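You operate a simulated robot arm through the tools that you are given. There is no shell and no other tool. Be economical: measure what you need, move in short steps, check, and stop when the job is done.

You run a simulated two-armed robot. Do the job below in one go: nothing can be reset, and whatever is moved stays where it is left.

Task
Halt the line, swap the steel chute tray for the blue one with both hands, then restart.
Fine: the steel tray goes on the tray stand with its pieces in it; main box, one halt, one start that runs.
Where things are to end (x, y in the base frame): steel chute tray within 0.06 m of [-1.76, -0.05]; blue chute tray within 0.03 m of [0.8, 0.5].

It is judged by the outcome, as a careful person would: the job done as asked, and still so three seconds after it is handed in. It fails if anything else is knocked over, pushed out of place, dropped, spilled or broken.

Robot
Two 6-joint arms with three-finger grippers on one trunk, on a base that drives. Base frame: it is fixed to the floor where the robot stands at the start and does not move with it; the origin is under the middle of the robot, x ahead of it, y to its left, z up; the surface under the hand at the start is at about z = 0.95. Readings come in m, degrees, newtons and seconds.
The left shoulder is at the start at [0.021, 0.17, 1.505], the right one opposite. With the tool pointing down near the work surface each hand reaches from about 0.38 to 0.66 m from the robot's upright axis, wherever it stands, measured 20 degrees to its own side. Places, roughly: blue chute tray [-2, 0, 0.75]; blue-band gate selector [0.8, 0.2, 1]; box latch [0.8, -0.2, 0.9]; conveyor chain [1.1, 2.1, 0.9]; infeed halt button [0.8, 2.8, 1]; infeed start button [0.7, 2.9, 1]; jog button [0.7, 0.1, 1]; lamp selector [0.7, 3.1, 1]; line air valve [0.8, -1.8, 0.7]; main halt button [0.7, 0, 1]; main start button [0.7, 0.1, 1]; mode selector [0.8, 0, 1]; oiler selector [0.8, -0.2, 1]; red-band gate selector [0.8, 0.1, 1]; release button [0.7, -0.1, 1]; remote selector [0.7, -1, 1]. Payload 2.2 kg a hand.
Tool frame (each hand has its own): the origin (TCP) lies between the finger pads and is the grasp point; the fingertips stand 0.025 m ahead of it; z points along the fingers, y is the line along which they close. The gripper opens to 0.104 m. The gripper's body begins 0.074 m behind the TCP.
Orientation is that of the tool frame in the base frame, as a unit quaternion [x, y, z, w]. With the fingers straight down and closing along the base's y, the tool's x points along the base's -x, its y along +y and its z along -z.

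Tools
- The arms move only by the tool step_arm. It takes "left_motion", "right_motion" or both (then of equal length, played together; a hand with none holds still); each is one flat list of numbers, 7 for each row, row after row: the shift along the base's x, y, z in m, then the turn, a rotation vector about the base's x, y, z in degrees, then the opening in per cent of the stroke, from 0 (shut) to 100 (fully open). In form: [dx, dy, dz, wx, wy, wz, grip, dx, dy, dz, wx, wy, wz, grip, ...]. A call has 1 to 8 rows; each row shifts and turns the commanded pose from where the row before left it. A row lasts 0.2 s, in which the tool goes at most 0.05 m and 8.6 degrees; a call with a longer step from one row to the next is refused whole, and so is a gripper value outside its range. Where a pose cannot be reached the arm comes as near as it can. A force on the tool above 60 N (or 10 N above the force at the start of the call, whichever is more), or a blocked arm, ends the call early, and 0.2 s more pass. The fingers move at their own pace and stop on an object; they squeeze with about 21 N. The grip force told is the motor's: it shows also when the fingers shut on nothing. Time passes only in rows, and 0.2 s behind the last, so rows that do not move let the fingers close. It gives the time, the measured TCP pose, the force on the tool (base axes), the opening and the grip force at its end, in the units of the frame above (readings bear some noise), with the torque about the TCP (base axes, N m) and any sound that the robot's microphone picked up.
- Cameras (640 x 400 px; columns grow to the right, rows downward): "scene" is now at [0.1593, 0.0261, 1.4175]; the picture's right is [0.30, -0.95, 0.00], its down [-0.38, -0.12, -0.92] and it looks along [0.87, 0.27, -0.40] (base axes); focal length 257 px, centre (320, 200). "left" rides on the left gripper at [0.082, -0.003, -0.104] in its tool frame; the picture's right is [0.04, 1.00, 0.00], its down [-0.75, 0.03, -0.66] and it looks along [-0.66, 0.03, 0.75] (tool axes); focal length 256 px, centre (320, 200). "right" rides on the right gripper at [0.082, 0.003, -0.104] in its tool frame; the picture's right is [-0.04, 1.00, 0.00], its down [-0.75, -0.03, -0.66] and it looks along [-0.66, -0.03, 0.75] (tool axes); focal length 256 px, centre (320, 200). There is no depth. A picture from a camera that has moved, and an enlarged one, comes with that camera's place and axes in the base frame and with its lens.
- get_image(camera): a new picture of that camera. No time passes.
- raise_lower(by): slides the trunk up (or, below 0, down) by that many m; the arms and the scene camera ride with it, the base frame stays. It gives what a move gives, with no picture.
- drive_base(legs): drives the robot by 1 to 6 legs, each [ahead, left, turn to the left] in m, m and degrees, along the robot's own axes; the way and the turn of a leg run together, so that a leg with both is an arc; at most 1.5 m and 180 degrees a leg. The arms and the cameras ride along, it lands a little off, and it stops where it bumps. It gives what a move gives.
- aim_head(pan, tilt): turns the head with the scene camera to pan (to the left, within 60 degrees either way) and tilt (down, from -29 to 69), counted from straight ahead of the robot. It gives what a move gives.
- inspect(camera, box): a new picture of the part [left, top, right, bottom] of that camera's present view, enlarged. No time passes.
- finish_job(): hands the job in; it is judged then, once.

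Work in short steps. Places have to be worked out from the pictures, the camera data and where the tool is seen: move nearer, look again, correct. Check each grasp and each placing, and mend what went wrong. You have 120 turns and 100 pictures in all, those below and enlarged ones among them. Open the grippers and draw the arms clear of the work before you hand the job in, unless the task says otherwise; then end with one line.

The tools are called after "Request:" as name(argument=value, ...) on one line, values as JSON. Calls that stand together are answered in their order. step_arm: Moves the arms, as the interface text tells. Its arguments: {"type":"object","properties":{"left_motion":{"type":"array","items":{"type":"number"}},"right_motion":{"type":"array","items":{"type":"number"}}},"required":[]} The other tools are called the same way: raise_lower (by) slides the trunk up or down; drive_base (legs) drives the base; aim_head (pan, tilt) turns the head that bears the scene camera; get_image (camera) takes a picture; inspect (camera, box) takes an enlarged picture of a part of a camera's view; finish_job () hands the job in.

At the start:

```text
time: 0.0
left_position: [0.5385, 0.3709, 1.1484]
left_ee_rot: [0.0, 1.0, 0.0, -0.001]
left_ft_force: [-0.5, 0.5, 0.0]
left_moment: [0.0, -0.02, 0.03]
left_grip_width: 0.104
left_grasp_force: 0.1
right_position: [0.6291, -0.0247, 1.2758]
right_ee_rot: [0.0, 1.0, 0.0, 0.0]
right_ft_force: [0.2, 0.9, -0.4]
right_moment: [-0.01, 0.0, 0.0]
right_grip_width: 0.104
right_grasp_force: 0.0
trunk travel left (down, up): [-0.697, 0.045]
robot x, y, heading: [0.0021, 0.0032, -0.1]
head pan, tilt: [17.3, 23.7]
```

scene: 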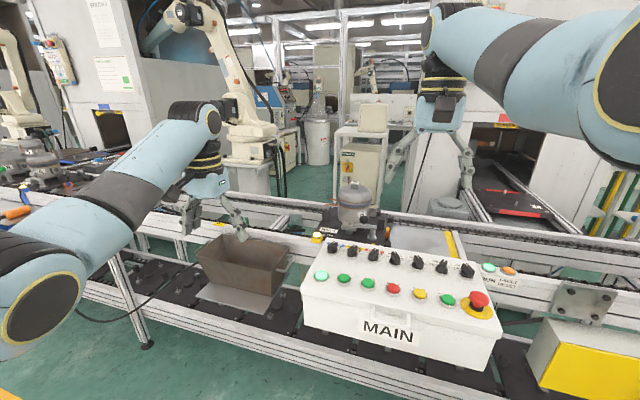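
right: 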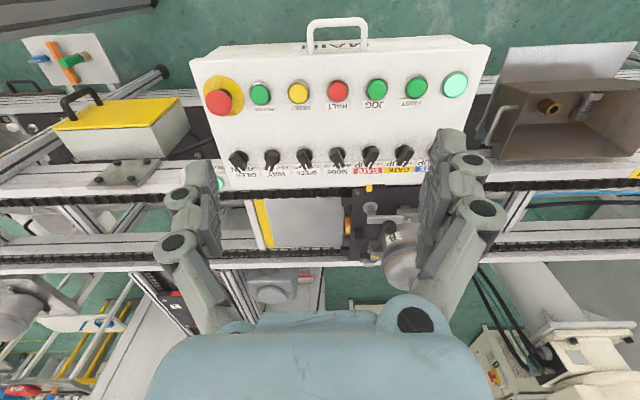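
left: 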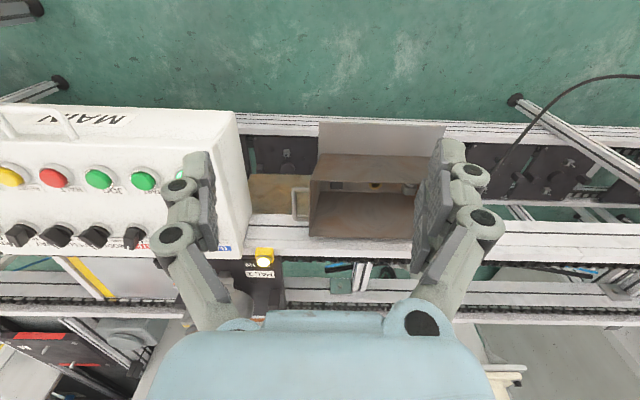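

I start by reading the panel labels and the tray closely.

Request:
inspect(camera="right", box=[190, 30, 490, 200])

Request:
inspect(camera="scene", box=[180, 200, 540, 380])

Request:
inspect(camera="left", box=[200, 100, 520, 300])

```text
2.13 times, centred on (340, 115) of right
camera zoom: at [0.5469, -0.0218, 1.3797], right [0.04, 1.0, 0.0], down [0.75, -0.03, 0.66], along [0.66, -0.03, -0.75], focal length 546 px, centre (277, 381)
```

zoom: 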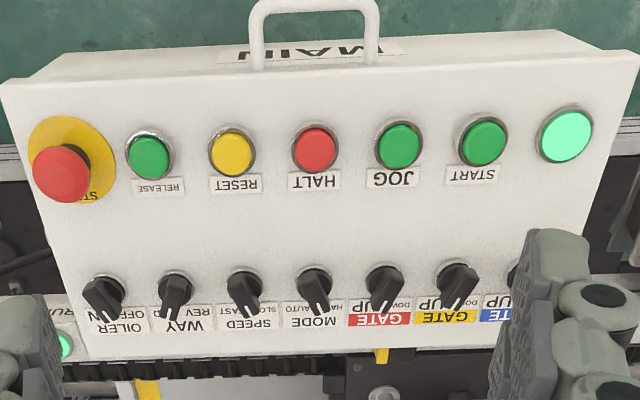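

```text
1.78 times, centred on (360, 290) of scene
camera zoom: at [0.1593, 0.0261, 1.4175], right [0.3, -0.95, 0.0], down [-0.38, -0.12, -0.92], along [0.87, 0.27, -0.4], focal length 457 px, centre (249, 40)
```

zoom: 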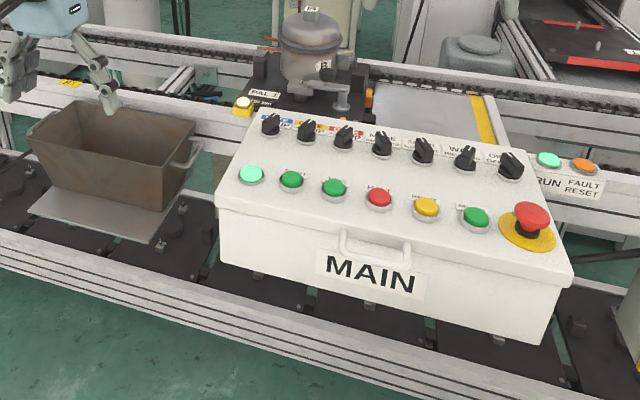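

```text
2.00 times, centred on (360, 200) of left
camera zoom: at [0.4576, 0.368, 1.2547], right [-0.04, 1.0, 0.0], down [0.75, 0.03, 0.66], along [0.66, 0.03, -0.75], focal length 512 px, centre (240, 200)
```

zoom: 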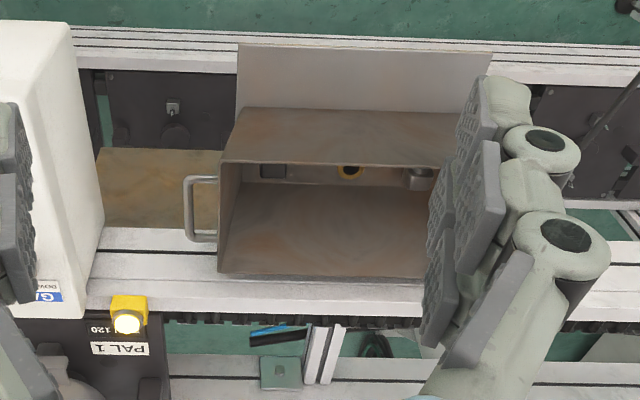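

The main box: START, JOG, HALT, RESET, RELEASE, E-stop and gate/mode selectors; the steel tray has pieces inside and a handle at each end. I look around for notes, the line and the arm-clear view.

Request:
inspect(camera="scene", box=[0, 0, 240, 150])

Request:
aim_head(pan=-40, tilt=20)

Request:
get_image(camera="scene")

Request:
aim_head(pan=60, tilt=10)

Request:
get_image(camera="scene")

```text
2.67 times, centred on (120, 75) of scene
camera zoom: at [0.1593, 0.0261, 1.4175], right [0.3, -0.95, 0.0], down [-0.38, -0.12, -0.92], along [0.87, 0.27, -0.4], focal length 685 px, centre (853, 533)
```

zoom: 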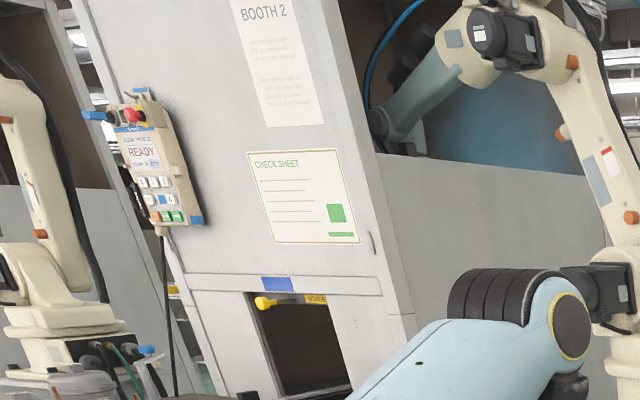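

```text
time: 1.3
left_position: [0.5378, 0.3711, 1.149]
left_ee_rot: [0.0, 1.0, 0.0, 0.001]
left_ft_force: [-0.7, 0.4, 0.0]
left_moment: [0.0, 0.02, 0.02]
left_grip_width: 0.1039
left_grasp_force: 0.1
right_position: [0.6284, -0.0251, 1.2764]
right_ee_rot: [0.0, 1.0, -0.001, 0.0]
right_ft_force: [-0.2, -0.1, 0.7]
right_moment: [0.0, -0.02, -0.05]
right_grip_width: 0.1041
right_grasp_force: 0.0
trunk travel left (down, up): [-0.697, 0.045]
robot x, y, heading: [-0.0003, 0.0002, -0.0]
head pan, tilt: [-40.0, 20.0]
```

```text
92 pictures are left
camera scene: at [0.1425, -0.0612, 1.4235], right [-0.64, -0.77, 0.0], down [-0.26, 0.22, -0.94], along [0.72, -0.6, -0.34], focal length 257 px, centre (320, 200)
```

scene: 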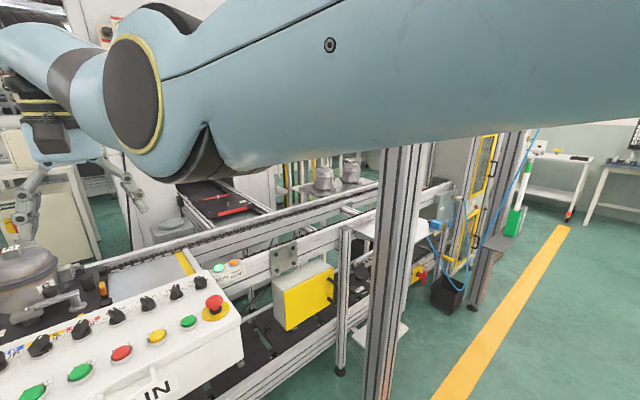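

```text
time: 3.0
left_position: [0.5375, 0.3706, 1.1499]
left_ee_rot: [0.001, 1.0, 0.0, 0.0]
left_ft_force: [-0.1, -0.1, -0.5]
left_moment: [-0.02, -0.03, 0.05]
left_grip_width: 0.1041
left_grasp_force: 0.1
right_position: [0.6282, -0.0236, 1.2759]
right_ee_rot: [0.0, 1.0, -0.001, 0.0]
right_ft_force: [-0.8, -0.2, 0.4]
right_moment: [0.04, -0.03, 0.0]
right_grip_width: 0.1042
right_grasp_force: 0.0
trunk travel left (down, up): [-0.697, 0.045]
robot x, y, heading: [0.0031, -0.0007, -0.2]
head pan, tilt: [60.0, 10.0]
```

```text
91 pictures are left
camera scene: at [0.1176, 0.0791, 1.4397], right [0.87, -0.5, 0.0], down [-0.09, -0.15, -0.98], along [0.49, 0.85, -0.17], focal length 257 px, centre (320, 200)
```

scene: 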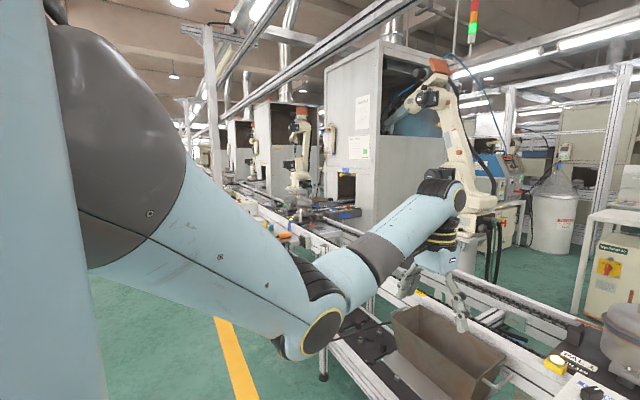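

Beacon is green, so the line is running. HALT triangulates to about (0.687, 0.00, 0.96). I bring the shut right hand above it and look again before pressing.

Request:
step_arm(right_motion=[0.02, 0.01, -0.04, 0, 0, 0, 0, 0.02, 0.01, -0.045, 0, 0, 0, 0, 0.015, 0.005, -0.045, 0, 0, 0, 0, 0, 0, -0.04, 0, 0, 0, 0, 0, 0, 0, 0, 0, 0, 0, 0, 0, 0, 0, 0, 0, 0])

Request:
get_image(camera="right")

Request:
aim_head(pan=5, tilt=30)

Request:
get_image(camera="scene")

```text
refused: row 2 steps farther than a row can; nothing moved
```

```text
90 pictures are left
camera right: at [0.5469, -0.0218, 1.3797], right [0.04, 1.0, 0.0], down [0.75, -0.03, 0.66], along [0.66, -0.03, -0.75], focal length 256 px, centre (320, 200)
```

right: 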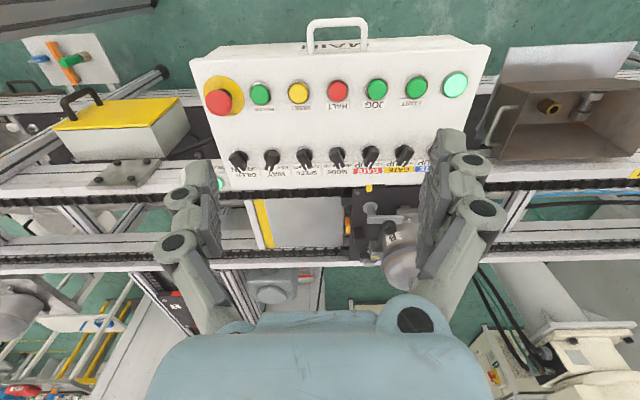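

```text
time: 4.3
left_position: [0.5367, 0.3709, 1.1489]
left_ee_rot: [0.0, 1.0, 0.001, 0.0]
left_ft_force: [0.8, 0.9, 0.0]
left_moment: [-0.01, -0.03, 0.0]
left_grip_width: 0.1041
left_grasp_force: 0.1
right_position: [0.6274, -0.0252, 1.2763]
right_ee_rot: [0.0, 1.0, 0.0, -0.001]
right_ft_force: [0.5, 0.7, 0.8]
right_moment: [-0.01, -0.02, 0.02]
right_grip_width: 0.1039
right_grasp_force: 0.0
trunk travel left (down, up): [-0.697, 0.045]
robot x, y, heading: [-0.004, -0.0003, -0.1]
head pan, tilt: [5.0, 30.0]
```

```text
89 pictures are left
camera scene: at [0.1612, 0.0066, 1.4074], right [0.09, -1.0, 0.0], down [-0.5, -0.04, -0.87], along [0.86, 0.08, -0.5], focal length 257 px, centre (320, 200)
```

scene: 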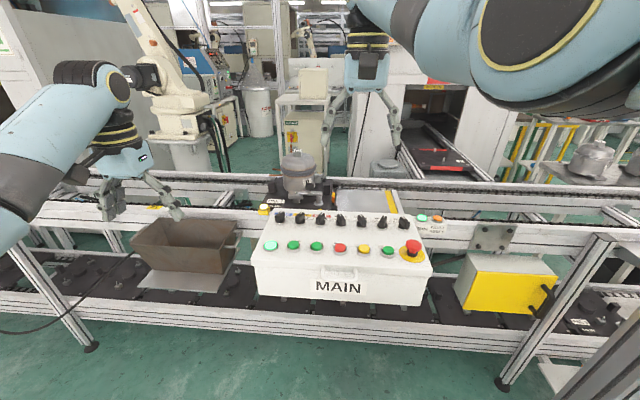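

Refused on step length; same move with smaller rows.

Request:
step_arm(right_motion=[0.015, 0.006, -0.04, 0, 0, 0, 0, 0.015, 0.006, -0.04, 0, 0, 0, 0, 0.015, 0.006, -0.04, 0, 0, 0, 0, 0.014, 0.006, -0.04, 0, 0, 0, 0, 0, 0, -0.03, 0, 0, 0, 0, 0, 0, 0, 0, 0, 0, 0, 0, 0, 0, 0, 0, 0, 0])

Request:
get_image(camera="right")

Request:
inspect(camera="scene", box=[230, 180, 450, 310])

```text
time: 5.9
left_position: [0.5373, 0.3711, 1.149]
left_ee_rot: [0.0, 1.0, 0.0, -0.001]
left_ft_force: [0.4, 0.0, -0.7]
left_moment: [-0.01, 0.01, 0.0]
left_grip_width: 0.1038
left_grasp_force: 0.1
right_position: [0.6206, -0.0357, 1.104]
right_ee_rot: [-0.001, 1.0, 0.0, 0.0]
right_ft_force: [-0.6, -0.1, 0.2]
right_moment: [-0.01, 0.0, -0.01]
right_grip_width: 0.0
right_grasp_force: 20.7
right hand out of reach, approached as far as the arm can: row 2, 3, 4, 5
trunk travel left (down, up): [-0.697, 0.045]
robot x, y, heading: [-0.001, 0.0033, -0.1]
head pan, tilt: [5.0, 30.0]
```

```text
88 pictures are left
camera right: at [0.5397, -0.0336, 1.2081], right [0.04, 1.0, 0.0], down [0.75, -0.03, 0.66], along [0.66, -0.03, -0.75], focal length 256 px, centre (320, 200)
```

right: 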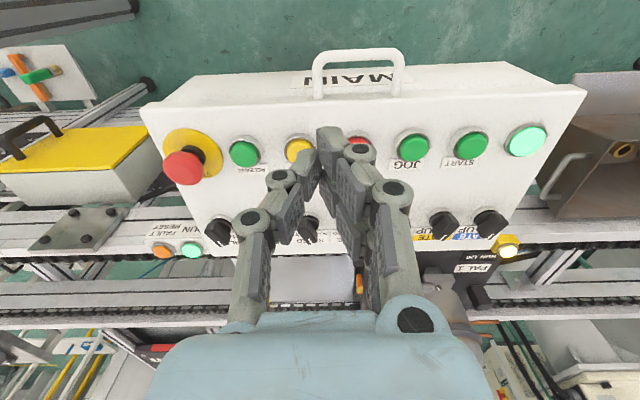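

```text
2.91 times, centred on (340, 245) of scene
camera zoom: at [0.1611, 0.0065, 1.4074], right [0.09, -1.0, 0.0], down [-0.5, -0.04, -0.87], along [0.86, 0.08, -0.5], focal length 748 px, centre (262, 69)
```

zoom: 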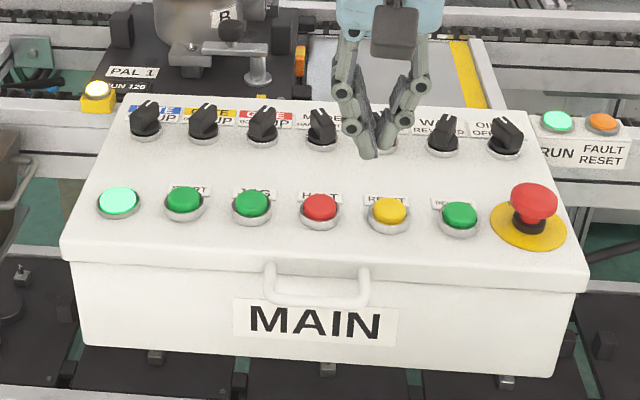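

The hand can't reach the row from here. I lift a little and shift the base left and forward so HALT falls into the right arm's sector.

Request:
step_arm(right_motion=[-0.03, -0.02, 0.03, 0, 0, 0, 0, -0.03, -0.02, 0.03, 0, 0, 0, 0])

Request:
drive_base(legs=[[0, 0.2, 0], [0.08, 0, 0]])

Request:
get_image(camera="scene")

```text
time: 6.5
left_position: [0.537, 0.3713, 1.1504]
left_ee_rot: [0.0, 1.0, 0.0, 0.0]
left_ft_force: [0.0, -0.7, -0.4]
left_moment: [-0.01, 0.03, -0.02]
left_grip_width: 0.1037
left_grasp_force: 0.0
right_position: [0.6362, -0.0538, 1.1434]
right_ee_rot: [0.0, 1.0, -0.001, -0.002]
right_ft_force: [-0.3, -0.1, 0.0]
right_moment: [-0.01, 0.0, -0.01]
right_grip_width: 0.0
right_grasp_force: 20.6
right hand out of reach, approached as far as the arm can: row 1, 2
trunk travel left (down, up): [-0.697, 0.045]
robot x, y, heading: [-0.0026, -0.0028, 0.3]
head pan, tilt: [5.0, 30.0]
```

```text
time: 8.7
left_position: [0.6198, 0.5726, 1.1492]
left_ee_rot: [-0.001, 1.0, 0.0, 0.0]
left_ft_force: [-0.2, 0.1, 0.0]
left_moment: [-0.02, 0.06, 0.0]
left_grip_width: 0.1041
left_grasp_force: 0.0
right_position: [0.7187, 0.1485, 1.1425]
right_ee_rot: [0.0, 1.0, 0.0, -0.002]
right_ft_force: [0.6, 0.3, -0.3]
right_moment: [0.01, 0.01, 0.0]
right_grip_width: 0.0002
right_grasp_force: 20.9
trunk travel left (down, up): [-0.697, 0.045]
robot x, y, heading: [0.0805, 0.1992, 0.0]
head pan, tilt: [5.0, 30.0]
```

```text
86 pictures are left
camera scene: at [0.2435, 0.2077, 1.4072], right [0.09, -1.0, 0.0], down [-0.5, -0.04, -0.87], along [0.86, 0.08, -0.5], focal length 257 px, centre (320, 200)
```

scene: 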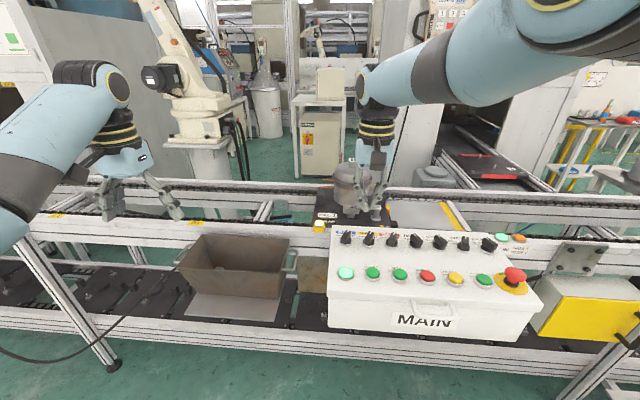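

Now move the right hand over HALT at safe height, then check.

Request:
step_arm(right_motion=[-0.008, -0.038, 0, 0, 0, 0, 0, -0.008, -0.038, 0, 0, 0, 0, 0, -0.008, -0.038, 0, 0, 0, 0, 0, -0.008, -0.036, 0, 0, 0, 0, 0, 0, 0, -0.04, 0, 0, 0, 0, 0, 0, -0.03, 0, 0, 0, 0, 0, 0, 0, 0, 0, 0, 0])

Request:
get_image(camera="right")

Request:
inspect(camera="scene", box=[320, 200, 560, 350])

```text
time: 10.3
left_position: [0.6195, 0.5728, 1.1491]
left_ee_rot: [0.0, 1.0, 0.0, 0.0]
left_ft_force: [0.5, -0.6, 0.2]
left_moment: [0.02, 0.02, 0.02]
left_grip_width: 0.1041
left_grasp_force: 0.1
right_position: [0.7228, 0.0074, 1.0659]
right_ee_rot: [0.0, 1.0, 0.0, -0.001]
right_ft_force: [0.7, -0.1, -0.4]
right_moment: [0.02, 0.0, 0.01]
right_grip_width: 0.0003
right_grasp_force: 21.2
right hand out of reach, approached as far as the arm can: row 1, 2, 3, 4, 5, 6
trunk travel left (down, up): [-0.697, 0.045]
robot x, y, heading: [0.0818, 0.1994, -0.1]
head pan, tilt: [5.0, 30.0]
```

```text
85 pictures are left
camera right: at [0.6411, 0.0095, 1.169], right [0.04, 1.0, 0.0], down [0.76, -0.03, 0.65], along [0.65, -0.03, -0.76], focal length 256 px, centre (320, 200)
```

right: 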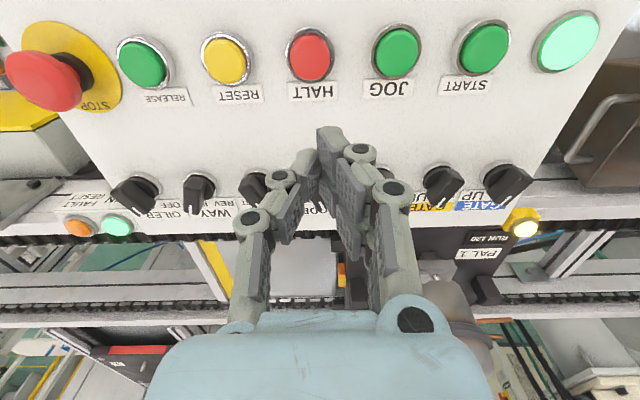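

```text
2.67 times, centred on (440, 275) of scene
camera zoom: at [0.2425, 0.2077, 1.4074], right [0.09, -1.0, 0.0], down [-0.5, -0.04, -0.87], along [0.86, 0.08, -0.5], focal length 685 px, centre (0, 0)
```

zoom: 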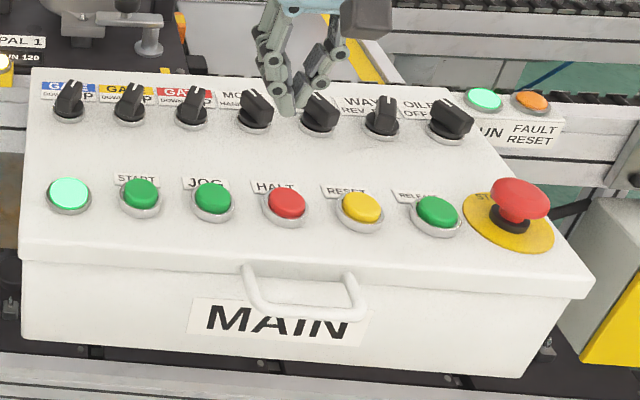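

HALT confirmed at about (0.683, 0.000, 0.96). Bring the tip over it.

Request:
step_arm(right_motion=[-0.02, -0.003, 0, 0, 0, 0, 0, -0.02, -0.004, 0, 0, 0, 0, 0, 0, 0, 0, 0, 0, 0, 0])

```text
time: 11.1
left_position: [0.6184, 0.5722, 1.1497]
left_ee_rot: [0.0, 1.0, 0.0, -0.001]
left_ft_force: [-0.3, -0.7, 0.6]
left_moment: [-0.03, 0.01, -0.01]
left_grip_width: 0.1041
left_grasp_force: 0.0
right_position: [0.7178, 0.0048, 1.0596]
right_ee_rot: [0.0, 1.0, 0.0, -0.002]
right_ft_force: [-0.4, 0.2, 0.0]
right_moment: [0.0, 0.0, 0.0]
right_grip_width: 0.0
right_grasp_force: 21.0
right hand out of reach, approached as far as the arm can: row 1, 2
trunk travel left (down, up): [-0.697, 0.045]
robot x, y, heading: [0.0822, 0.2035, -0.0]
head pan, tilt: [5.0, 30.0]
```

The command was still beyond reach; continue inward.

Request:
step_arm(right_motion=[-0.02, 0, 0, 0, 0, 0, 0, 0, 0, 0, 0, 0, 0, 0])

```text
time: 11.7
left_position: [0.6197, 0.5723, 1.1493]
left_ee_rot: [0.001, 1.0, 0.0, 0.0]
left_ft_force: [0.0, 0.2, -0.6]
left_moment: [0.0, 0.01, 0.01]
left_grip_width: 0.104
left_grasp_force: 0.2
right_position: [0.7176, 0.004, 1.0552]
right_ee_rot: [0.0, 1.0, 0.001, -0.002]
right_ft_force: [0.0, 0.2, 0.2]
right_moment: [0.0, 0.01, 0.01]
right_grip_width: 0.0
right_grasp_force: 21.3
right hand out of reach, approached as far as the arm can: row 1
trunk travel left (down, up): [-0.697, 0.045]
robot x, y, heading: [0.0819, 0.2047, -0.2]
head pan, tilt: [5.0, 30.0]
```

The arm seems stuck against a joint limit rather than true reach. I lift and move it outward to free it.

Request:
step_arm(right_motion=[0, -0.02, 0.04, 0, 0, 0, 0, 0, -0.02, 0.04, 0, 0, 0, 0, 0, -0.02, 0.04, 0, 0, 0, 0, 0, -0.02, 0.04, 0, 0, 0, 0, 0, 0, 0, 0, 0, 0, 0])

Request:
get_image(camera="scene")

```text
time: 12.9
left_position: [0.619, 0.572, 1.1493]
left_ee_rot: [0.001, 1.0, 0.0, -0.001]
left_ft_force: [-0.2, 0.5, 0.4]
left_moment: [-0.05, -0.02, 0.02]
left_grip_width: 0.104
left_grasp_force: 0.1
right_position: [0.7556, -0.0761, 1.2057]
right_ee_rot: [0.0, 1.0, 0.0, -0.002]
right_ft_force: [0.1, 0.7, 0.0]
right_moment: [-0.01, -0.03, 0.01]
right_grip_width: 0.0
right_grasp_force: 20.8
right hand out of reach, approached as far as the arm can: row 1, 2, 3, 4
trunk travel left (down, up): [-0.697, 0.045]
robot x, y, heading: [0.0789, 0.1998, 0.2]
head pan, tilt: [5.0, 30.0]
```

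```text
83 pictures are left
camera scene: at [0.2427, 0.208, 1.4073], right [0.09, -1.0, 0.0], down [-0.5, -0.04, -0.87], along [0.86, 0.08, -0.5], focal length 257 px, centre (320, 200)
```

scene: 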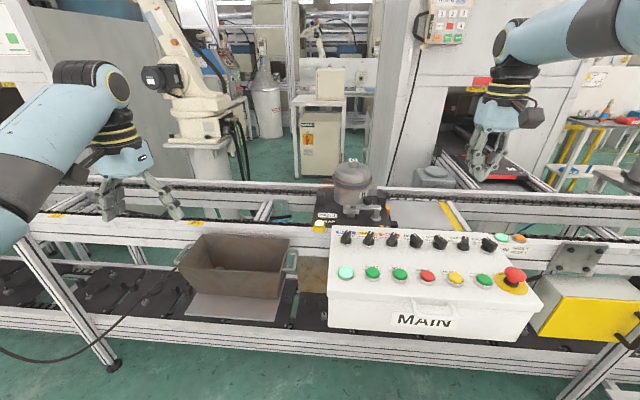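

I test the arm's response with a clear inward move at this height.

Request:
step_arm(right_motion=[-0.04, 0, 0, 0, 0, 0, 0, -0.04, 0, 0, 0, 0, 0, 0, 0, 0, 0, 0, 0, 0, 0])

```text
time: 13.7
left_position: [0.6194, 0.5722, 1.1497]
left_ee_rot: [0.0, 1.0, -0.001, 0.0]
left_ft_force: [0.3, 0.7, -0.2]
left_moment: [0.0, -0.02, 0.02]
left_grip_width: 0.104
left_grasp_force: 0.0
right_position: [0.7556, -0.0764, 1.2016]
right_ee_rot: [0.0, 1.0, -0.001, -0.003]
right_ft_force: [0.2, 1.0, 0.3]
right_moment: [0.06, 0.04, 0.04]
right_grip_width: 0.0001
right_grasp_force: 21.2
right hand out of reach, approached as far as the arm can: row 1, 2
trunk travel left (down, up): [-0.697, 0.045]
robot x, y, heading: [0.0831, 0.1996, -0.1]
head pan, tilt: [5.0, 30.0]
```

No response inward, so likely an inner limit for a hand this far inboard. I move it outboard toward the mirror of the left hand's pose.

Request:
step_arm(right_motion=[0, -0.04, 0, 0, 0, 0, 0, 0, -0.04, 0, 0, 0, 0, 0, 0, -0.04, -0.02, 0, 0, 0, 0, 0, 0, 0, 0, 0, 0, 0])

```text
time: 14.7
left_position: [0.6193, 0.5735, 1.15]
left_ee_rot: [0.001, 1.0, 0.0, 0.0]
left_ft_force: [-1.2, 0.6, 0.7]
left_moment: [-0.03, 0.02, 0.02]
left_grip_width: 0.1039
left_grasp_force: 0.1
right_position: [0.7387, -0.1906, 1.1854]
right_ee_rot: [-0.001, 1.0, -0.001, -0.001]
right_ft_force: [0.5, -1.0, -0.3]
right_moment: [0.0, 0.0, -0.03]
right_grip_width: 0.0
right_grasp_force: 21.0
right hand out of reach, approached as far as the arm can: row 2, 3
trunk travel left (down, up): [-0.697, 0.045]
robot x, y, heading: [0.084, 0.2043, -0.1]
head pan, tilt: [5.0, 30.0]
```

Row 1 was reachable, so I probe inward again from here.

Request:
step_arm(right_motion=[-0.04, 0, 0, 0, 0, 0, 0, -0.04, 0, 0, 0, 0, 0, 0, -0.04, 0, 0, 0, 0, 0, 0, 0, 0, 0, 0, 0, 0, 0])

```text
time: 15.7
left_position: [0.6195, 0.572, 1.1487]
left_ee_rot: [0.0, 1.0, 0.0, -0.001]
left_ft_force: [0.7, 0.4, 0.2]
left_moment: [0.0, 0.02, -0.04]
left_grip_width: 0.104
left_grasp_force: 0.1
right_position: [0.6273, -0.1945, 1.1713]
right_ee_rot: [0.001, 1.0, 0.0, -0.001]
right_ft_force: [0.0, 0.0, 0.3]
right_moment: [0.0, 0.02, 0.0]
right_grip_width: 0.0
right_grasp_force: 21.1
right hand out of reach, approached as far as the arm can: row 3
trunk travel left (down, up): [-0.697, 0.045]
robot x, y, heading: [0.0809, 0.201, 0.2]
head pan, tilt: [5.0, 30.0]
```

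It responds now. I lower first at this sector, with single checks.

Request:
step_arm(right_motion=[0.02, 0.03, -0.02, 0, 0, 0, 0, 0.02, 0.03, -0.02, 0, 0, 0, 0, 0, 0, 0, 0, 0, 0, 0])

```text
time: 16.5
left_position: [0.6187, 0.5716, 1.1502]
left_ee_rot: [0.0, 1.0, 0.001, 0.0]
left_ft_force: [-0.3, 0.1, 0.0]
left_moment: [0.03, -0.01, -0.04]
left_grip_width: 0.1041
left_grasp_force: 0.1
right_position: [0.6676, -0.1352, 1.1319]
right_ee_rot: [0.001, 1.0, 0.0, -0.001]
right_ft_force: [0.2, -0.2, 0.2]
right_moment: [-0.03, 0.02, 0.0]
right_grip_width: 0.0
right_grasp_force: 20.6
trunk travel left (down, up): [-0.697, 0.045]
robot x, y, heading: [0.082, 0.2032, -0.0]
head pan, tilt: [5.0, 30.0]
```

Fully reachable now. Move along y toward HALT.

Request:
step_arm(right_motion=[0.004, 0.035, 0, 0, 0, 0, 0, 0.004, 0.035, 0, 0, 0, 0, 0, 0, 0, 0, 0, 0, 0, 0])

```text
time: 17.3
left_position: [0.6183, 0.5723, 1.149]
left_ee_rot: [0.001, 1.0, -0.001, -0.001]
left_ft_force: [0.4, -0.2, 0.2]
left_moment: [0.0, 0.01, 0.0]
left_grip_width: 0.104
left_grasp_force: 0.2
right_position: [0.6761, -0.0657, 1.1318]
right_ee_rot: [-0.001, 1.0, -0.001, -0.002]
right_ft_force: [-0.4, 0.4, -0.3]
right_moment: [-0.03, 0.02, 0.02]
right_grip_width: 0.0
right_grasp_force: 21.0
trunk travel left (down, up): [-0.697, 0.045]
robot x, y, heading: [0.0831, 0.202, 0.1]
head pan, tilt: [5.0, 30.0]
```

Request:
step_arm(right_motion=[0.003, 0.033, -0.01, 0, 0, 0, 0, 0.003, 0.033, -0.01, 0, 0, 0, 0, 0, 0, 0, 0, 0, 0, 0])

```text
time: 18.1
left_position: [0.6173, 0.5719, 1.1498]
left_ee_rot: [0.0, 1.0, 0.0, 0.0]
left_ft_force: [-1.1, -0.2, 0.0]
left_moment: [-0.02, -0.01, -0.03]
left_grip_width: 0.1041
left_grasp_force: 0.1
right_position: [0.682, -0.0023, 1.1132]
right_ee_rot: [0.0, 1.0, 0.0, -0.001]
right_ft_force: [-0.5, -0.1, -0.8]
right_moment: [0.02, 0.0, 0.02]
right_grip_width: 0.0001
right_grasp_force: 21.2
trunk travel left (down, up): [-0.697, 0.045]
robot x, y, heading: [0.0782, 0.2018, 0.0]
head pan, tilt: [5.0, 30.0]
```

Over HALT now. Lower to just above it and look.

Request:
step_arm(right_motion=[0, 0.002, -0.045, 0, 0, 0, 0, 0, 0, -0.045, 0, 0, 0, 0, 0, 0, 0, 0, 0, 0, 0])

Request:
get_image(camera="right")

Request:
inspect(camera="scene", box=[320, 200, 560, 350])

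```text
time: 18.9
left_position: [0.6175, 0.5729, 1.1483]
left_ee_rot: [0.0, 1.0, 0.001, 0.0]
left_ft_force: [-0.6, 0.0, -0.8]
left_moment: [0.0, -0.01, 0.01]
left_grip_width: 0.1043
left_grasp_force: 0.2
right_position: [0.6804, 0.0002, 1.0226]
right_ee_rot: [0.0, 1.0, 0.0, -0.001]
right_ft_force: [-0.2, -0.3, -0.4]
right_moment: [-0.04, -0.03, -0.03]
right_grip_width: 0.0
right_grasp_force: 20.5
trunk travel left (down, up): [-0.697, 0.045]
robot x, y, heading: [0.0798, 0.2033, 0.0]
head pan, tilt: [5.0, 30.0]
```

```text
82 pictures are left
camera right: at [0.5993, 0.0026, 1.1266], right [0.04, 1.0, 0.0], down [0.76, -0.03, 0.65], along [0.65, -0.03, -0.76], focal length 256 px, centre (320, 200)
```

right: 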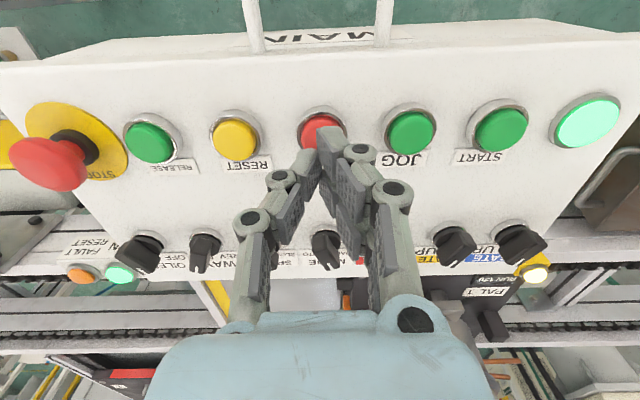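

```text
2.67 times, centred on (440, 275) of scene
camera zoom: at [0.242, 0.208, 1.4074], right [0.09, -1.0, 0.0], down [-0.5, -0.04, -0.87], along [0.86, 0.08, -0.5], focal length 685 px, centre (0, 0)
```

zoom: 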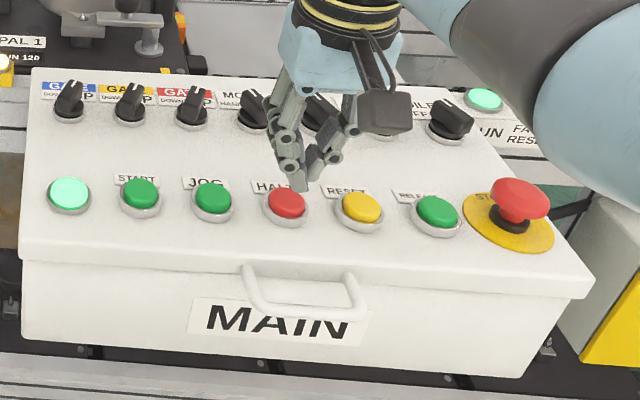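

Aligned in y; nudge 3 mm toward me and press down in small rows, listening.

Request:
step_arm(right_motion=[-0.003, -0.001, -0.01, 0, 0, 0, 0, 0, 0, -0.01, 0, 0, 0, 0, 0, 0, -0.008, 0, 0, 0, 0, 0, 0, -0.006, 0, 0, 0, 0, 0, 0, -0.005, 0, 0, 0, 0])

```text
time: 20.1
left_position: [0.6165, 0.5719, 1.1499]
left_ee_rot: [0.0, 1.0, -0.001, 0.0]
left_ft_force: [-0.2, 0.1, -0.2]
left_moment: [-0.02, -0.05, 0.05]
left_grip_width: 0.1039
left_grasp_force: 0.1
right_position: [0.678, 0.0004, 0.9869]
right_ee_rot: [0.0, 1.0, -0.001, 0.002]
right_ft_force: [-0.9, -1.5, 14.5]
right_moment: [0.03, 0.02, -0.04]
right_grip_width: 0.0062
right_grasp_force: 28.1
trunk travel left (down, up): [-0.697, 0.045]
robot x, y, heading: [0.0807, 0.1978, -0.1]
head pan, tilt: [5.0, 30.0]
heard: click
```

Contact and a click. Lift off and check the lamps.

Request:
step_arm(right_motion=[0, 0, 0.03, 0, 0, 0, 0, 0, 0, 0.04, 0, 0, 0, 0, 0, -0.02, 0.04, 0, 0, 0, 0, 0, 0, 0, 0, 0, 0, 0])

Request:
aim_head(pan=20, tilt=5)

Request:
get_image(camera="scene")

Request:
get_image(camera="right")

```text
time: 21.1
left_position: [0.6187, 0.5733, 1.1494]
left_ee_rot: [0.001, 1.0, 0.0, 0.0]
left_ft_force: [-0.8, 0.1, 0.0]
left_moment: [-0.02, 0.03, -0.03]
left_grip_width: 0.1038
left_grasp_force: 0.0
right_position: [0.6772, -0.0199, 1.0948]
right_ee_rot: [0.0, 1.0, -0.001, -0.002]
right_ft_force: [-0.6, -0.1, 0.3]
right_moment: [0.0, -0.04, 0.02]
right_grip_width: 0.0
right_grasp_force: 28.2
trunk travel left (down, up): [-0.697, 0.045]
robot x, y, heading: [0.084, 0.2026, -0.0]
head pan, tilt: [5.0, 30.0]
```

```text
time: 22.0
left_position: [0.6182, 0.5734, 1.1513]
left_ee_rot: [0.0, 1.0, 0.0, 0.0]
left_ft_force: [0.7, -0.1, -1.0]
left_moment: [0.01, 0.01, 0.01]
left_grip_width: 0.1039
left_grasp_force: 0.2
right_position: [0.6775, -0.0193, 1.0935]
right_ee_rot: [0.0, 1.0, 0.0, -0.001]
right_ft_force: [0.8, 0.3, -0.3]
right_moment: [0.03, 0.0, 0.01]
right_grip_width: 0.0
right_grasp_force: 28.4
trunk travel left (down, up): [-0.697, 0.045]
robot x, y, heading: [0.0807, 0.2046, -0.3]
head pan, tilt: [20.0, 5.0]
```

```text
80 pictures are left
camera scene: at [0.2385, 0.2311, 1.4477], right [0.34, -0.94, 0.0], down [-0.08, -0.03, -1.0], along [0.94, 0.34, -0.09], focal length 257 px, centre (320, 200)
```

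scene: 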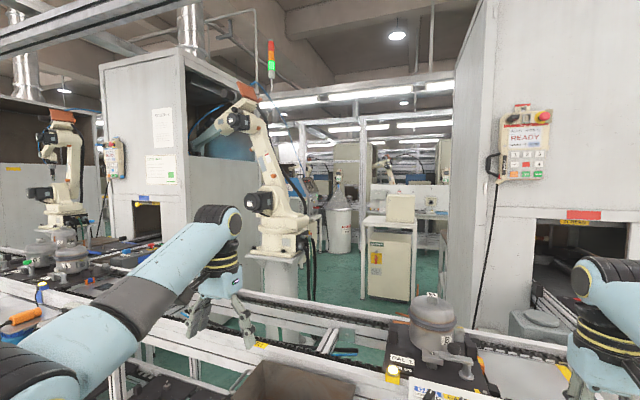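

```text
79 pictures are left
camera right: at [0.596, -0.0179, 1.1976], right [0.04, 1.0, 0.0], down [0.76, -0.03, 0.65], along [0.65, -0.03, -0.76], focal length 256 px, centre (320, 200)
```

right: 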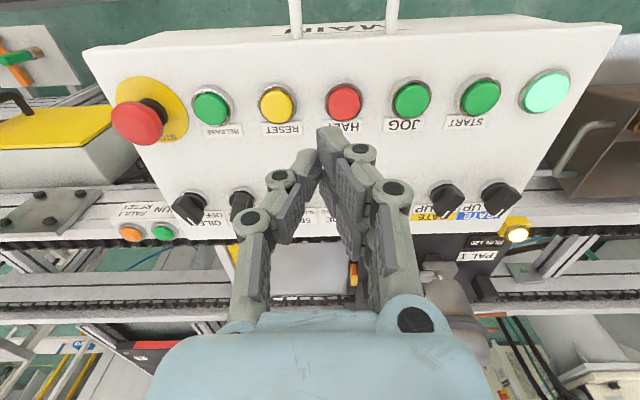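

The rail RUN lamp is now dark: halted. Now look at the tray closely.

Request:
aim_head(pan=20, tilt=45)

Request:
get_image(camera="scene")

Request:
get_image(camera="left")

```text
time: 23.1
left_position: [0.6187, 0.5724, 1.1505]
left_ee_rot: [0.0, 1.0, -0.001, 0.0]
left_ft_force: [1.5, 0.4, -0.7]
left_moment: [0.0, -0.01, -0.01]
left_grip_width: 0.1041
left_grasp_force: 0.0
right_position: [0.6782, -0.0209, 1.094]
right_ee_rot: [0.001, 1.0, 0.0, -0.001]
right_ft_force: [0.5, 0.4, 0.0]
right_moment: [0.01, 0.0, 0.02]
right_grip_width: 0.0
right_grasp_force: 28.6
trunk travel left (down, up): [-0.697, 0.045]
robot x, y, heading: [0.0821, 0.2006, -0.0]
head pan, tilt: [20.0, 45.0]
```

```text
78 pictures are left
camera scene: at [0.2287, 0.2276, 1.3848], right [0.34, -0.94, 0.0], down [-0.66, -0.24, -0.71], along [0.66, 0.24, -0.71], focal length 257 px, centre (320, 200)
```

scene: 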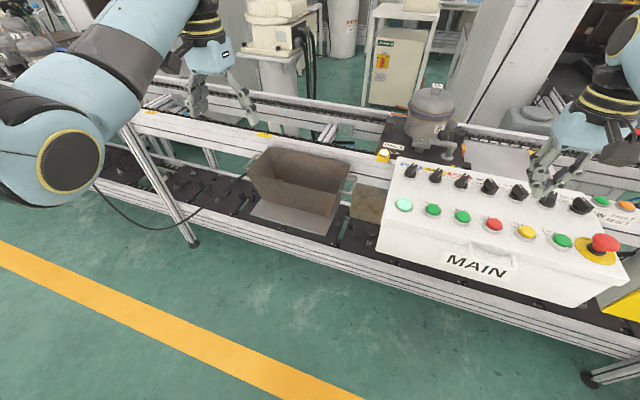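

```text
77 pictures are left
camera left: at [0.5385, 0.5695, 1.2548], right [-0.04, 1.0, 0.0], down [0.75, 0.03, 0.66], along [0.66, 0.03, -0.75], focal length 256 px, centre (320, 200)
```

left: 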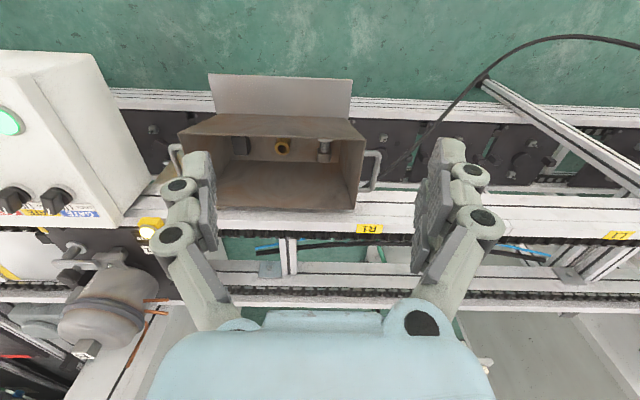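

The tray handles triangulate near (0.785, 0.33, 0.89) and (0.79, 0.675, 0.89). I need to drive closer, so I tilt the head down to see clearance between base and line.

Request:
aim_head(pan=0, tilt=69)

Request:
get_image(camera="scene")

```text
time: 24.0
left_position: [0.6184, 0.572, 1.1493]
left_ee_rot: [0.0, 1.0, 0.0, 0.0]
left_ft_force: [0.1, -0.2, -0.3]
left_moment: [0.01, 0.0, -0.03]
left_grip_width: 0.1039
left_grasp_force: 0.0
right_position: [0.6779, -0.0207, 1.0943]
right_ee_rot: [-0.001, 1.0, 0.0, -0.001]
right_ft_force: [0.3, 0.5, 0.2]
right_moment: [-0.04, 0.01, 0.0]
right_grip_width: 0.0
right_grasp_force: 28.2
trunk travel left (down, up): [-0.697, 0.045]
robot x, y, heading: [0.0791, 0.1993, -0.2]
head pan, tilt: [0.0, 68.8]
```

```text
76 pictures are left
camera scene: at [0.2082, 0.1998, 1.356], right [0.0, -1.0, 0.0], down [-0.93, 0.0, -0.36], along [0.36, 0.0, -0.93], focal length 257 px, centre (320, 200)
```

scene: 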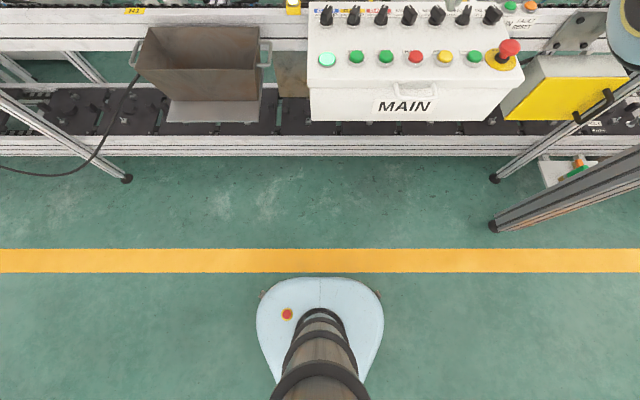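

There is ample room ahead (base front ≈0.29, line edge ≈0.6). I tuck the right hand to mirror the left, then drive to y≈0.5, x≈0.2.

Request:
step_arm(right_motion=[0, -0.035, 0.02, 0, 0, 0, 50, -0.01, -0.04, 0.02, 0, 0, 0, 100, -0.02, -0.04, 0.015, 0, 0, 0, 100, -0.028, -0.035, 0, 0, 0, 0, 100, 0, 0, 0, 0, 0, 0, 100])

Request:
drive_base(legs=[[0, 0.3, 0], [0.1, 0, 0]])

Request:
get_image(camera="scene")

Request:
get_image(camera="left")

Request:
get_image(camera="right")

```text
time: 25.2
left_position: [0.6199, 0.5744, 1.1485]
left_ee_rot: [0.0, 1.0, 0.0, -0.001]
left_ft_force: [0.0, 0.3, 0.2]
left_moment: [-0.03, 0.0, 0.02]
left_grip_width: 0.1043
left_grasp_force: 0.0
right_position: [0.6218, -0.1693, 1.1476]
right_ee_rot: [-0.001, 1.0, -0.001, -0.002]
right_ft_force: [0.8, 0.2, 0.7]
right_moment: [-0.02, 0.04, 0.03]
right_grip_width: 0.1043
right_grasp_force: 0.1
trunk travel left (down, up): [-0.697, 0.045]
robot x, y, heading: [0.0846, 0.2003, 0.3]
head pan, tilt: [0.0, 68.8]
```

```text
time: 28.0
left_position: [0.7214, 0.8717, 1.1486]
left_ee_rot: [0.002, 1.0, 0.0, -0.001]
left_ft_force: [-0.1, 0.0, 0.1]
left_moment: [-0.03, -0.01, 0.02]
left_grip_width: 0.1041
left_grasp_force: 0.0
right_position: [0.7219, 0.13, 1.1467]
right_ee_rot: [0.001, 1.0, 0.0, -0.001]
right_ft_force: [1.4, 1.1, -0.6]
right_moment: [0.01, 0.01, 0.0]
right_grip_width: 0.1042
right_grasp_force: 0.1
trunk travel left (down, up): [-0.697, 0.045]
robot x, y, heading: [0.1799, 0.5042, -0.4]
head pan, tilt: [0.0, 68.8]
```

```text
75 pictures are left
camera scene: at [0.3104, 0.5009, 1.3558], right [0.0, -1.0, 0.0], down [-0.93, 0.0, -0.36], along [0.36, 0.0, -0.93], focal length 257 px, centre (320, 200)
```

scene: 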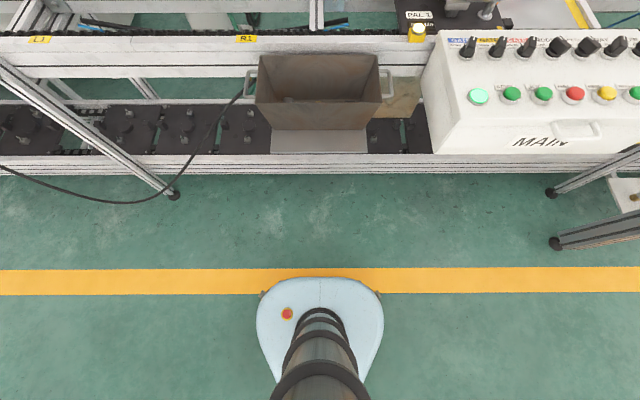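

```text
74 pictures are left
camera left: at [0.6422, 0.8693, 1.2545], right [-0.04, 1.0, 0.0], down [0.75, 0.03, 0.66], along [0.65, 0.02, -0.76], focal length 256 px, centre (320, 200)
```

left: 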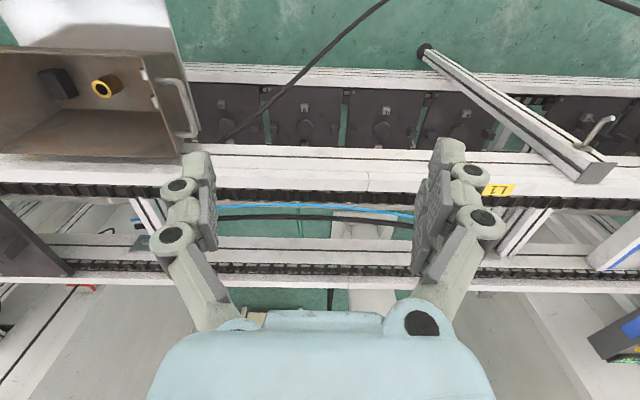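

```text
73 pictures are left
camera right: at [0.6403, 0.1324, 1.2512], right [0.04, 1.0, 0.0], down [0.76, -0.03, 0.65], along [0.65, -0.03, -0.76], focal length 256 px, centre (320, 200)
```

right: 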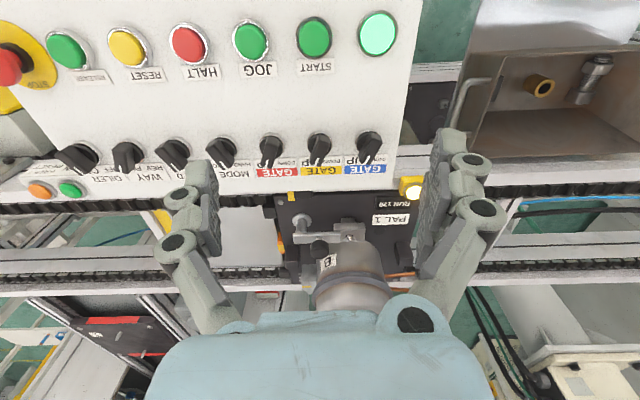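

I zoom on the handles and the cable near the tray's left end.

Request:
inspect(camera="scene", box=[200, 30, 440, 180])

Request:
inspect(camera="left", box=[80, 20, 304, 160])

Request:
inspect(camera="right", box=[416, 40, 640, 180])

```text
2.67 times, centred on (320, 105) of scene
camera zoom: at [0.3104, 0.5009, 1.3558], right [0.0, -1.0, 0.0], down [-0.93, 0.0, -0.36], along [0.36, 0.0, -0.93], focal length 685 px, centre (320, 453)
```

zoom: 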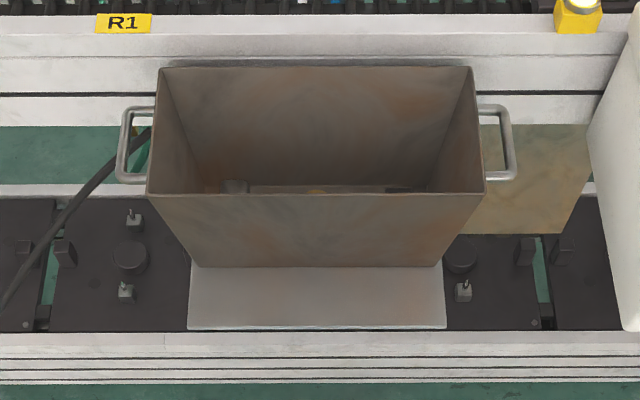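

```text
2.86 times, centred on (192, 90) of left
camera zoom: at [0.6422, 0.8693, 1.2545], right [-0.04, 1.0, 0.0], down [0.75, 0.03, 0.66], along [0.65, 0.02, -0.76], focal length 731 px, centre (686, 514)
```

zoom: 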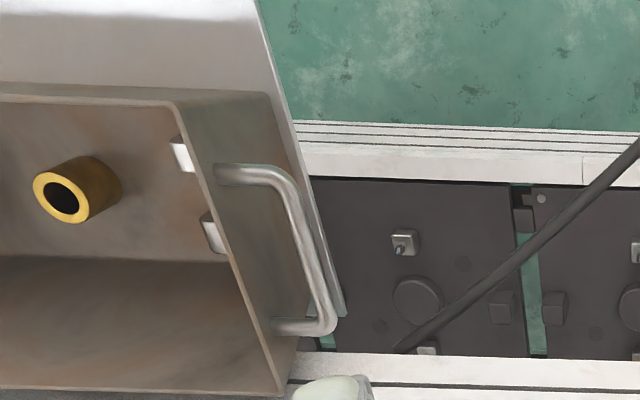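

```text
2.86 times, centred on (528, 110) of right
camera zoom: at [0.6403, 0.1324, 1.2512], right [0.04, 1.0, 0.0], down [0.76, -0.03, 0.65], along [0.65, -0.03, -0.76], focal length 731 px, centre (-274, 457)
```

zoom: 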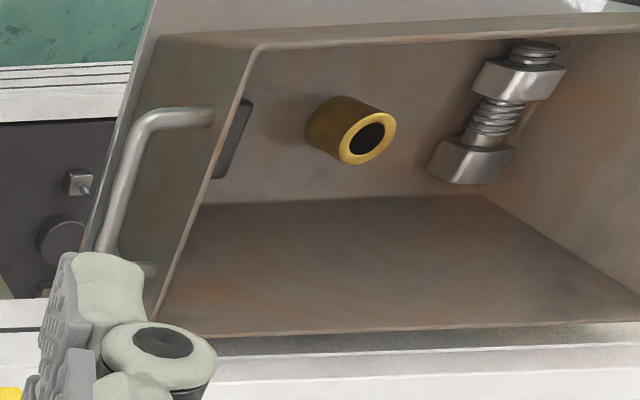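

Geometry is consistent: handle bars run along x at y≈0.328 and 0.679, z≈0.88, x≈0.75–0.84; the box edge at y≈0.234 leaves room for the gripper. I drive 3 cm nearer and bring both hands above the bars with a 30 mm opening.

Request:
drive_base(legs=[[0.03, 0, 0.3]])

Request:
step_arm(left_motion=[0.01, -0.04, -0.01, 0, 0, 0, 60, 0.01, -0.04, -0.02, 0, 0, 0, 40, 0.01, -0.04, -0.02, 0, 0, 0, 29, 0.01, -0.04, -0.02, 0, 0, 0, 29, 0.006, -0.026, -0.02, 0, 0, 0, 29, 0, 0, 0, 0, 0, 0, 29], right_motion=[0.01, 0.04, -0.01, 0, 0, 0, 60, 0.01, 0.04, -0.02, 0, 0, 0, 40, 0.01, 0.04, -0.02, 0, 0, 0, 29, 0.01, 0.04, -0.02, 0, 0, 0, 29, 0.006, 0.03, -0.02, 0, 0, 0, 29, 0, 0, 0, 0, 0, 0, 29])

Request:
aim_head(pan=0, tilt=55)

Request:
get_image(camera="scene")

Request:
get_image(camera="left")

Request:
get_image(camera="right")

```text
time: 28.8
left_position: [0.747, 0.8742, 1.1508]
left_ee_rot: [0.0, 1.0, 0.0, 0.0]
left_ft_force: [-0.3, -0.4, 0.0]
left_moment: [-0.02, -0.02, 0.03]
left_grip_width: 0.1042
left_grasp_force: 0.1
right_position: [0.7498, 0.1315, 1.1482]
right_ee_rot: [-0.001, 1.0, 0.0, 0.0]
right_ft_force: [-0.3, -0.2, 0.3]
right_moment: [0.03, -0.05, -0.03]
right_grip_width: 0.104
right_grasp_force: 0.1
trunk travel left (down, up): [-0.697, 0.045]
robot x, y, heading: [0.2121, 0.5016, 0.1]
head pan, tilt: [0.0, 68.8]
```

```text
time: 30.2
left_position: [0.7921, 0.6882, 1.0579]
left_ee_rot: [-0.001, 1.0, 0.0, 0.0]
left_ft_force: [0.1, 0.6, -0.2]
left_moment: [-0.01, 0.0, 0.0]
left_grip_width: 0.0301
left_grasp_force: 0.0
right_position: [0.7992, 0.3214, 1.0568]
right_ee_rot: [-0.001, 1.0, 0.0, 0.0]
right_ft_force: [0.1, 0.1, 0.0]
right_moment: [0.02, -0.02, 0.01]
right_grip_width: 0.0303
right_grasp_force: 0.0
trunk travel left (down, up): [-0.697, 0.045]
robot x, y, heading: [0.2073, 0.5068, 0.3]
head pan, tilt: [0.0, 68.8]
```

```text
time: 31.0
left_position: [0.7913, 0.6897, 1.0579]
left_ee_rot: [-0.001, 1.0, 0.001, -0.001]
left_ft_force: [0.3, -0.3, 0.2]
left_moment: [0.0, 0.04, 0.03]
left_grip_width: 0.0303
left_grasp_force: 0.0
right_position: [0.7991, 0.3221, 1.0553]
right_ee_rot: [-0.001, 1.0, 0.0, -0.002]
right_ft_force: [0.5, 0.0, 0.3]
right_moment: [0.02, -0.01, 0.0]
right_grip_width: 0.0302
right_grasp_force: 0.1
trunk travel left (down, up): [-0.697, 0.045]
robot x, y, heading: [0.2097, 0.5021, -0.0]
head pan, tilt: [0.0, 55.0]
```

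```text
69 pictures are left
camera scene: at [0.3547, 0.5016, 1.3713], right [0.0, -1.0, 0.0], down [-0.82, 0.0, -0.57], along [0.57, 0.0, -0.82], focal length 257 px, centre (320, 200)
```

scene: 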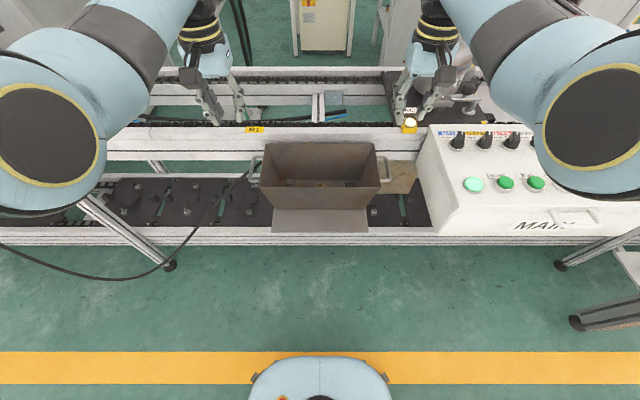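

```text
68 pictures are left
camera left: at [0.7122, 0.6863, 1.163], right [-0.04, 1.0, 0.0], down [0.75, 0.03, 0.66], along [0.66, 0.03, -0.76], focal length 256 px, centre (320, 200)
```

left: 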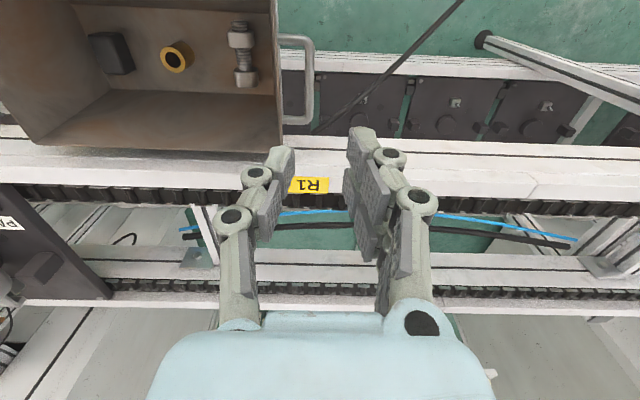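

```text
67 pictures are left
camera right: at [0.718, 0.324, 1.1601], right [0.04, 1.0, 0.0], down [0.76, -0.03, 0.65], along [0.65, -0.03, -0.76], focal length 256 px, centre (320, 200)
```

right: 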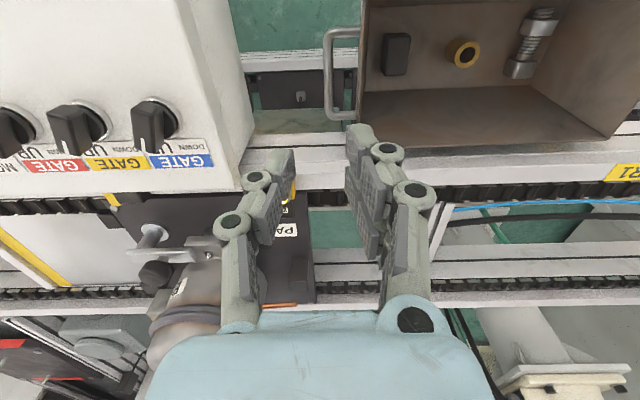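

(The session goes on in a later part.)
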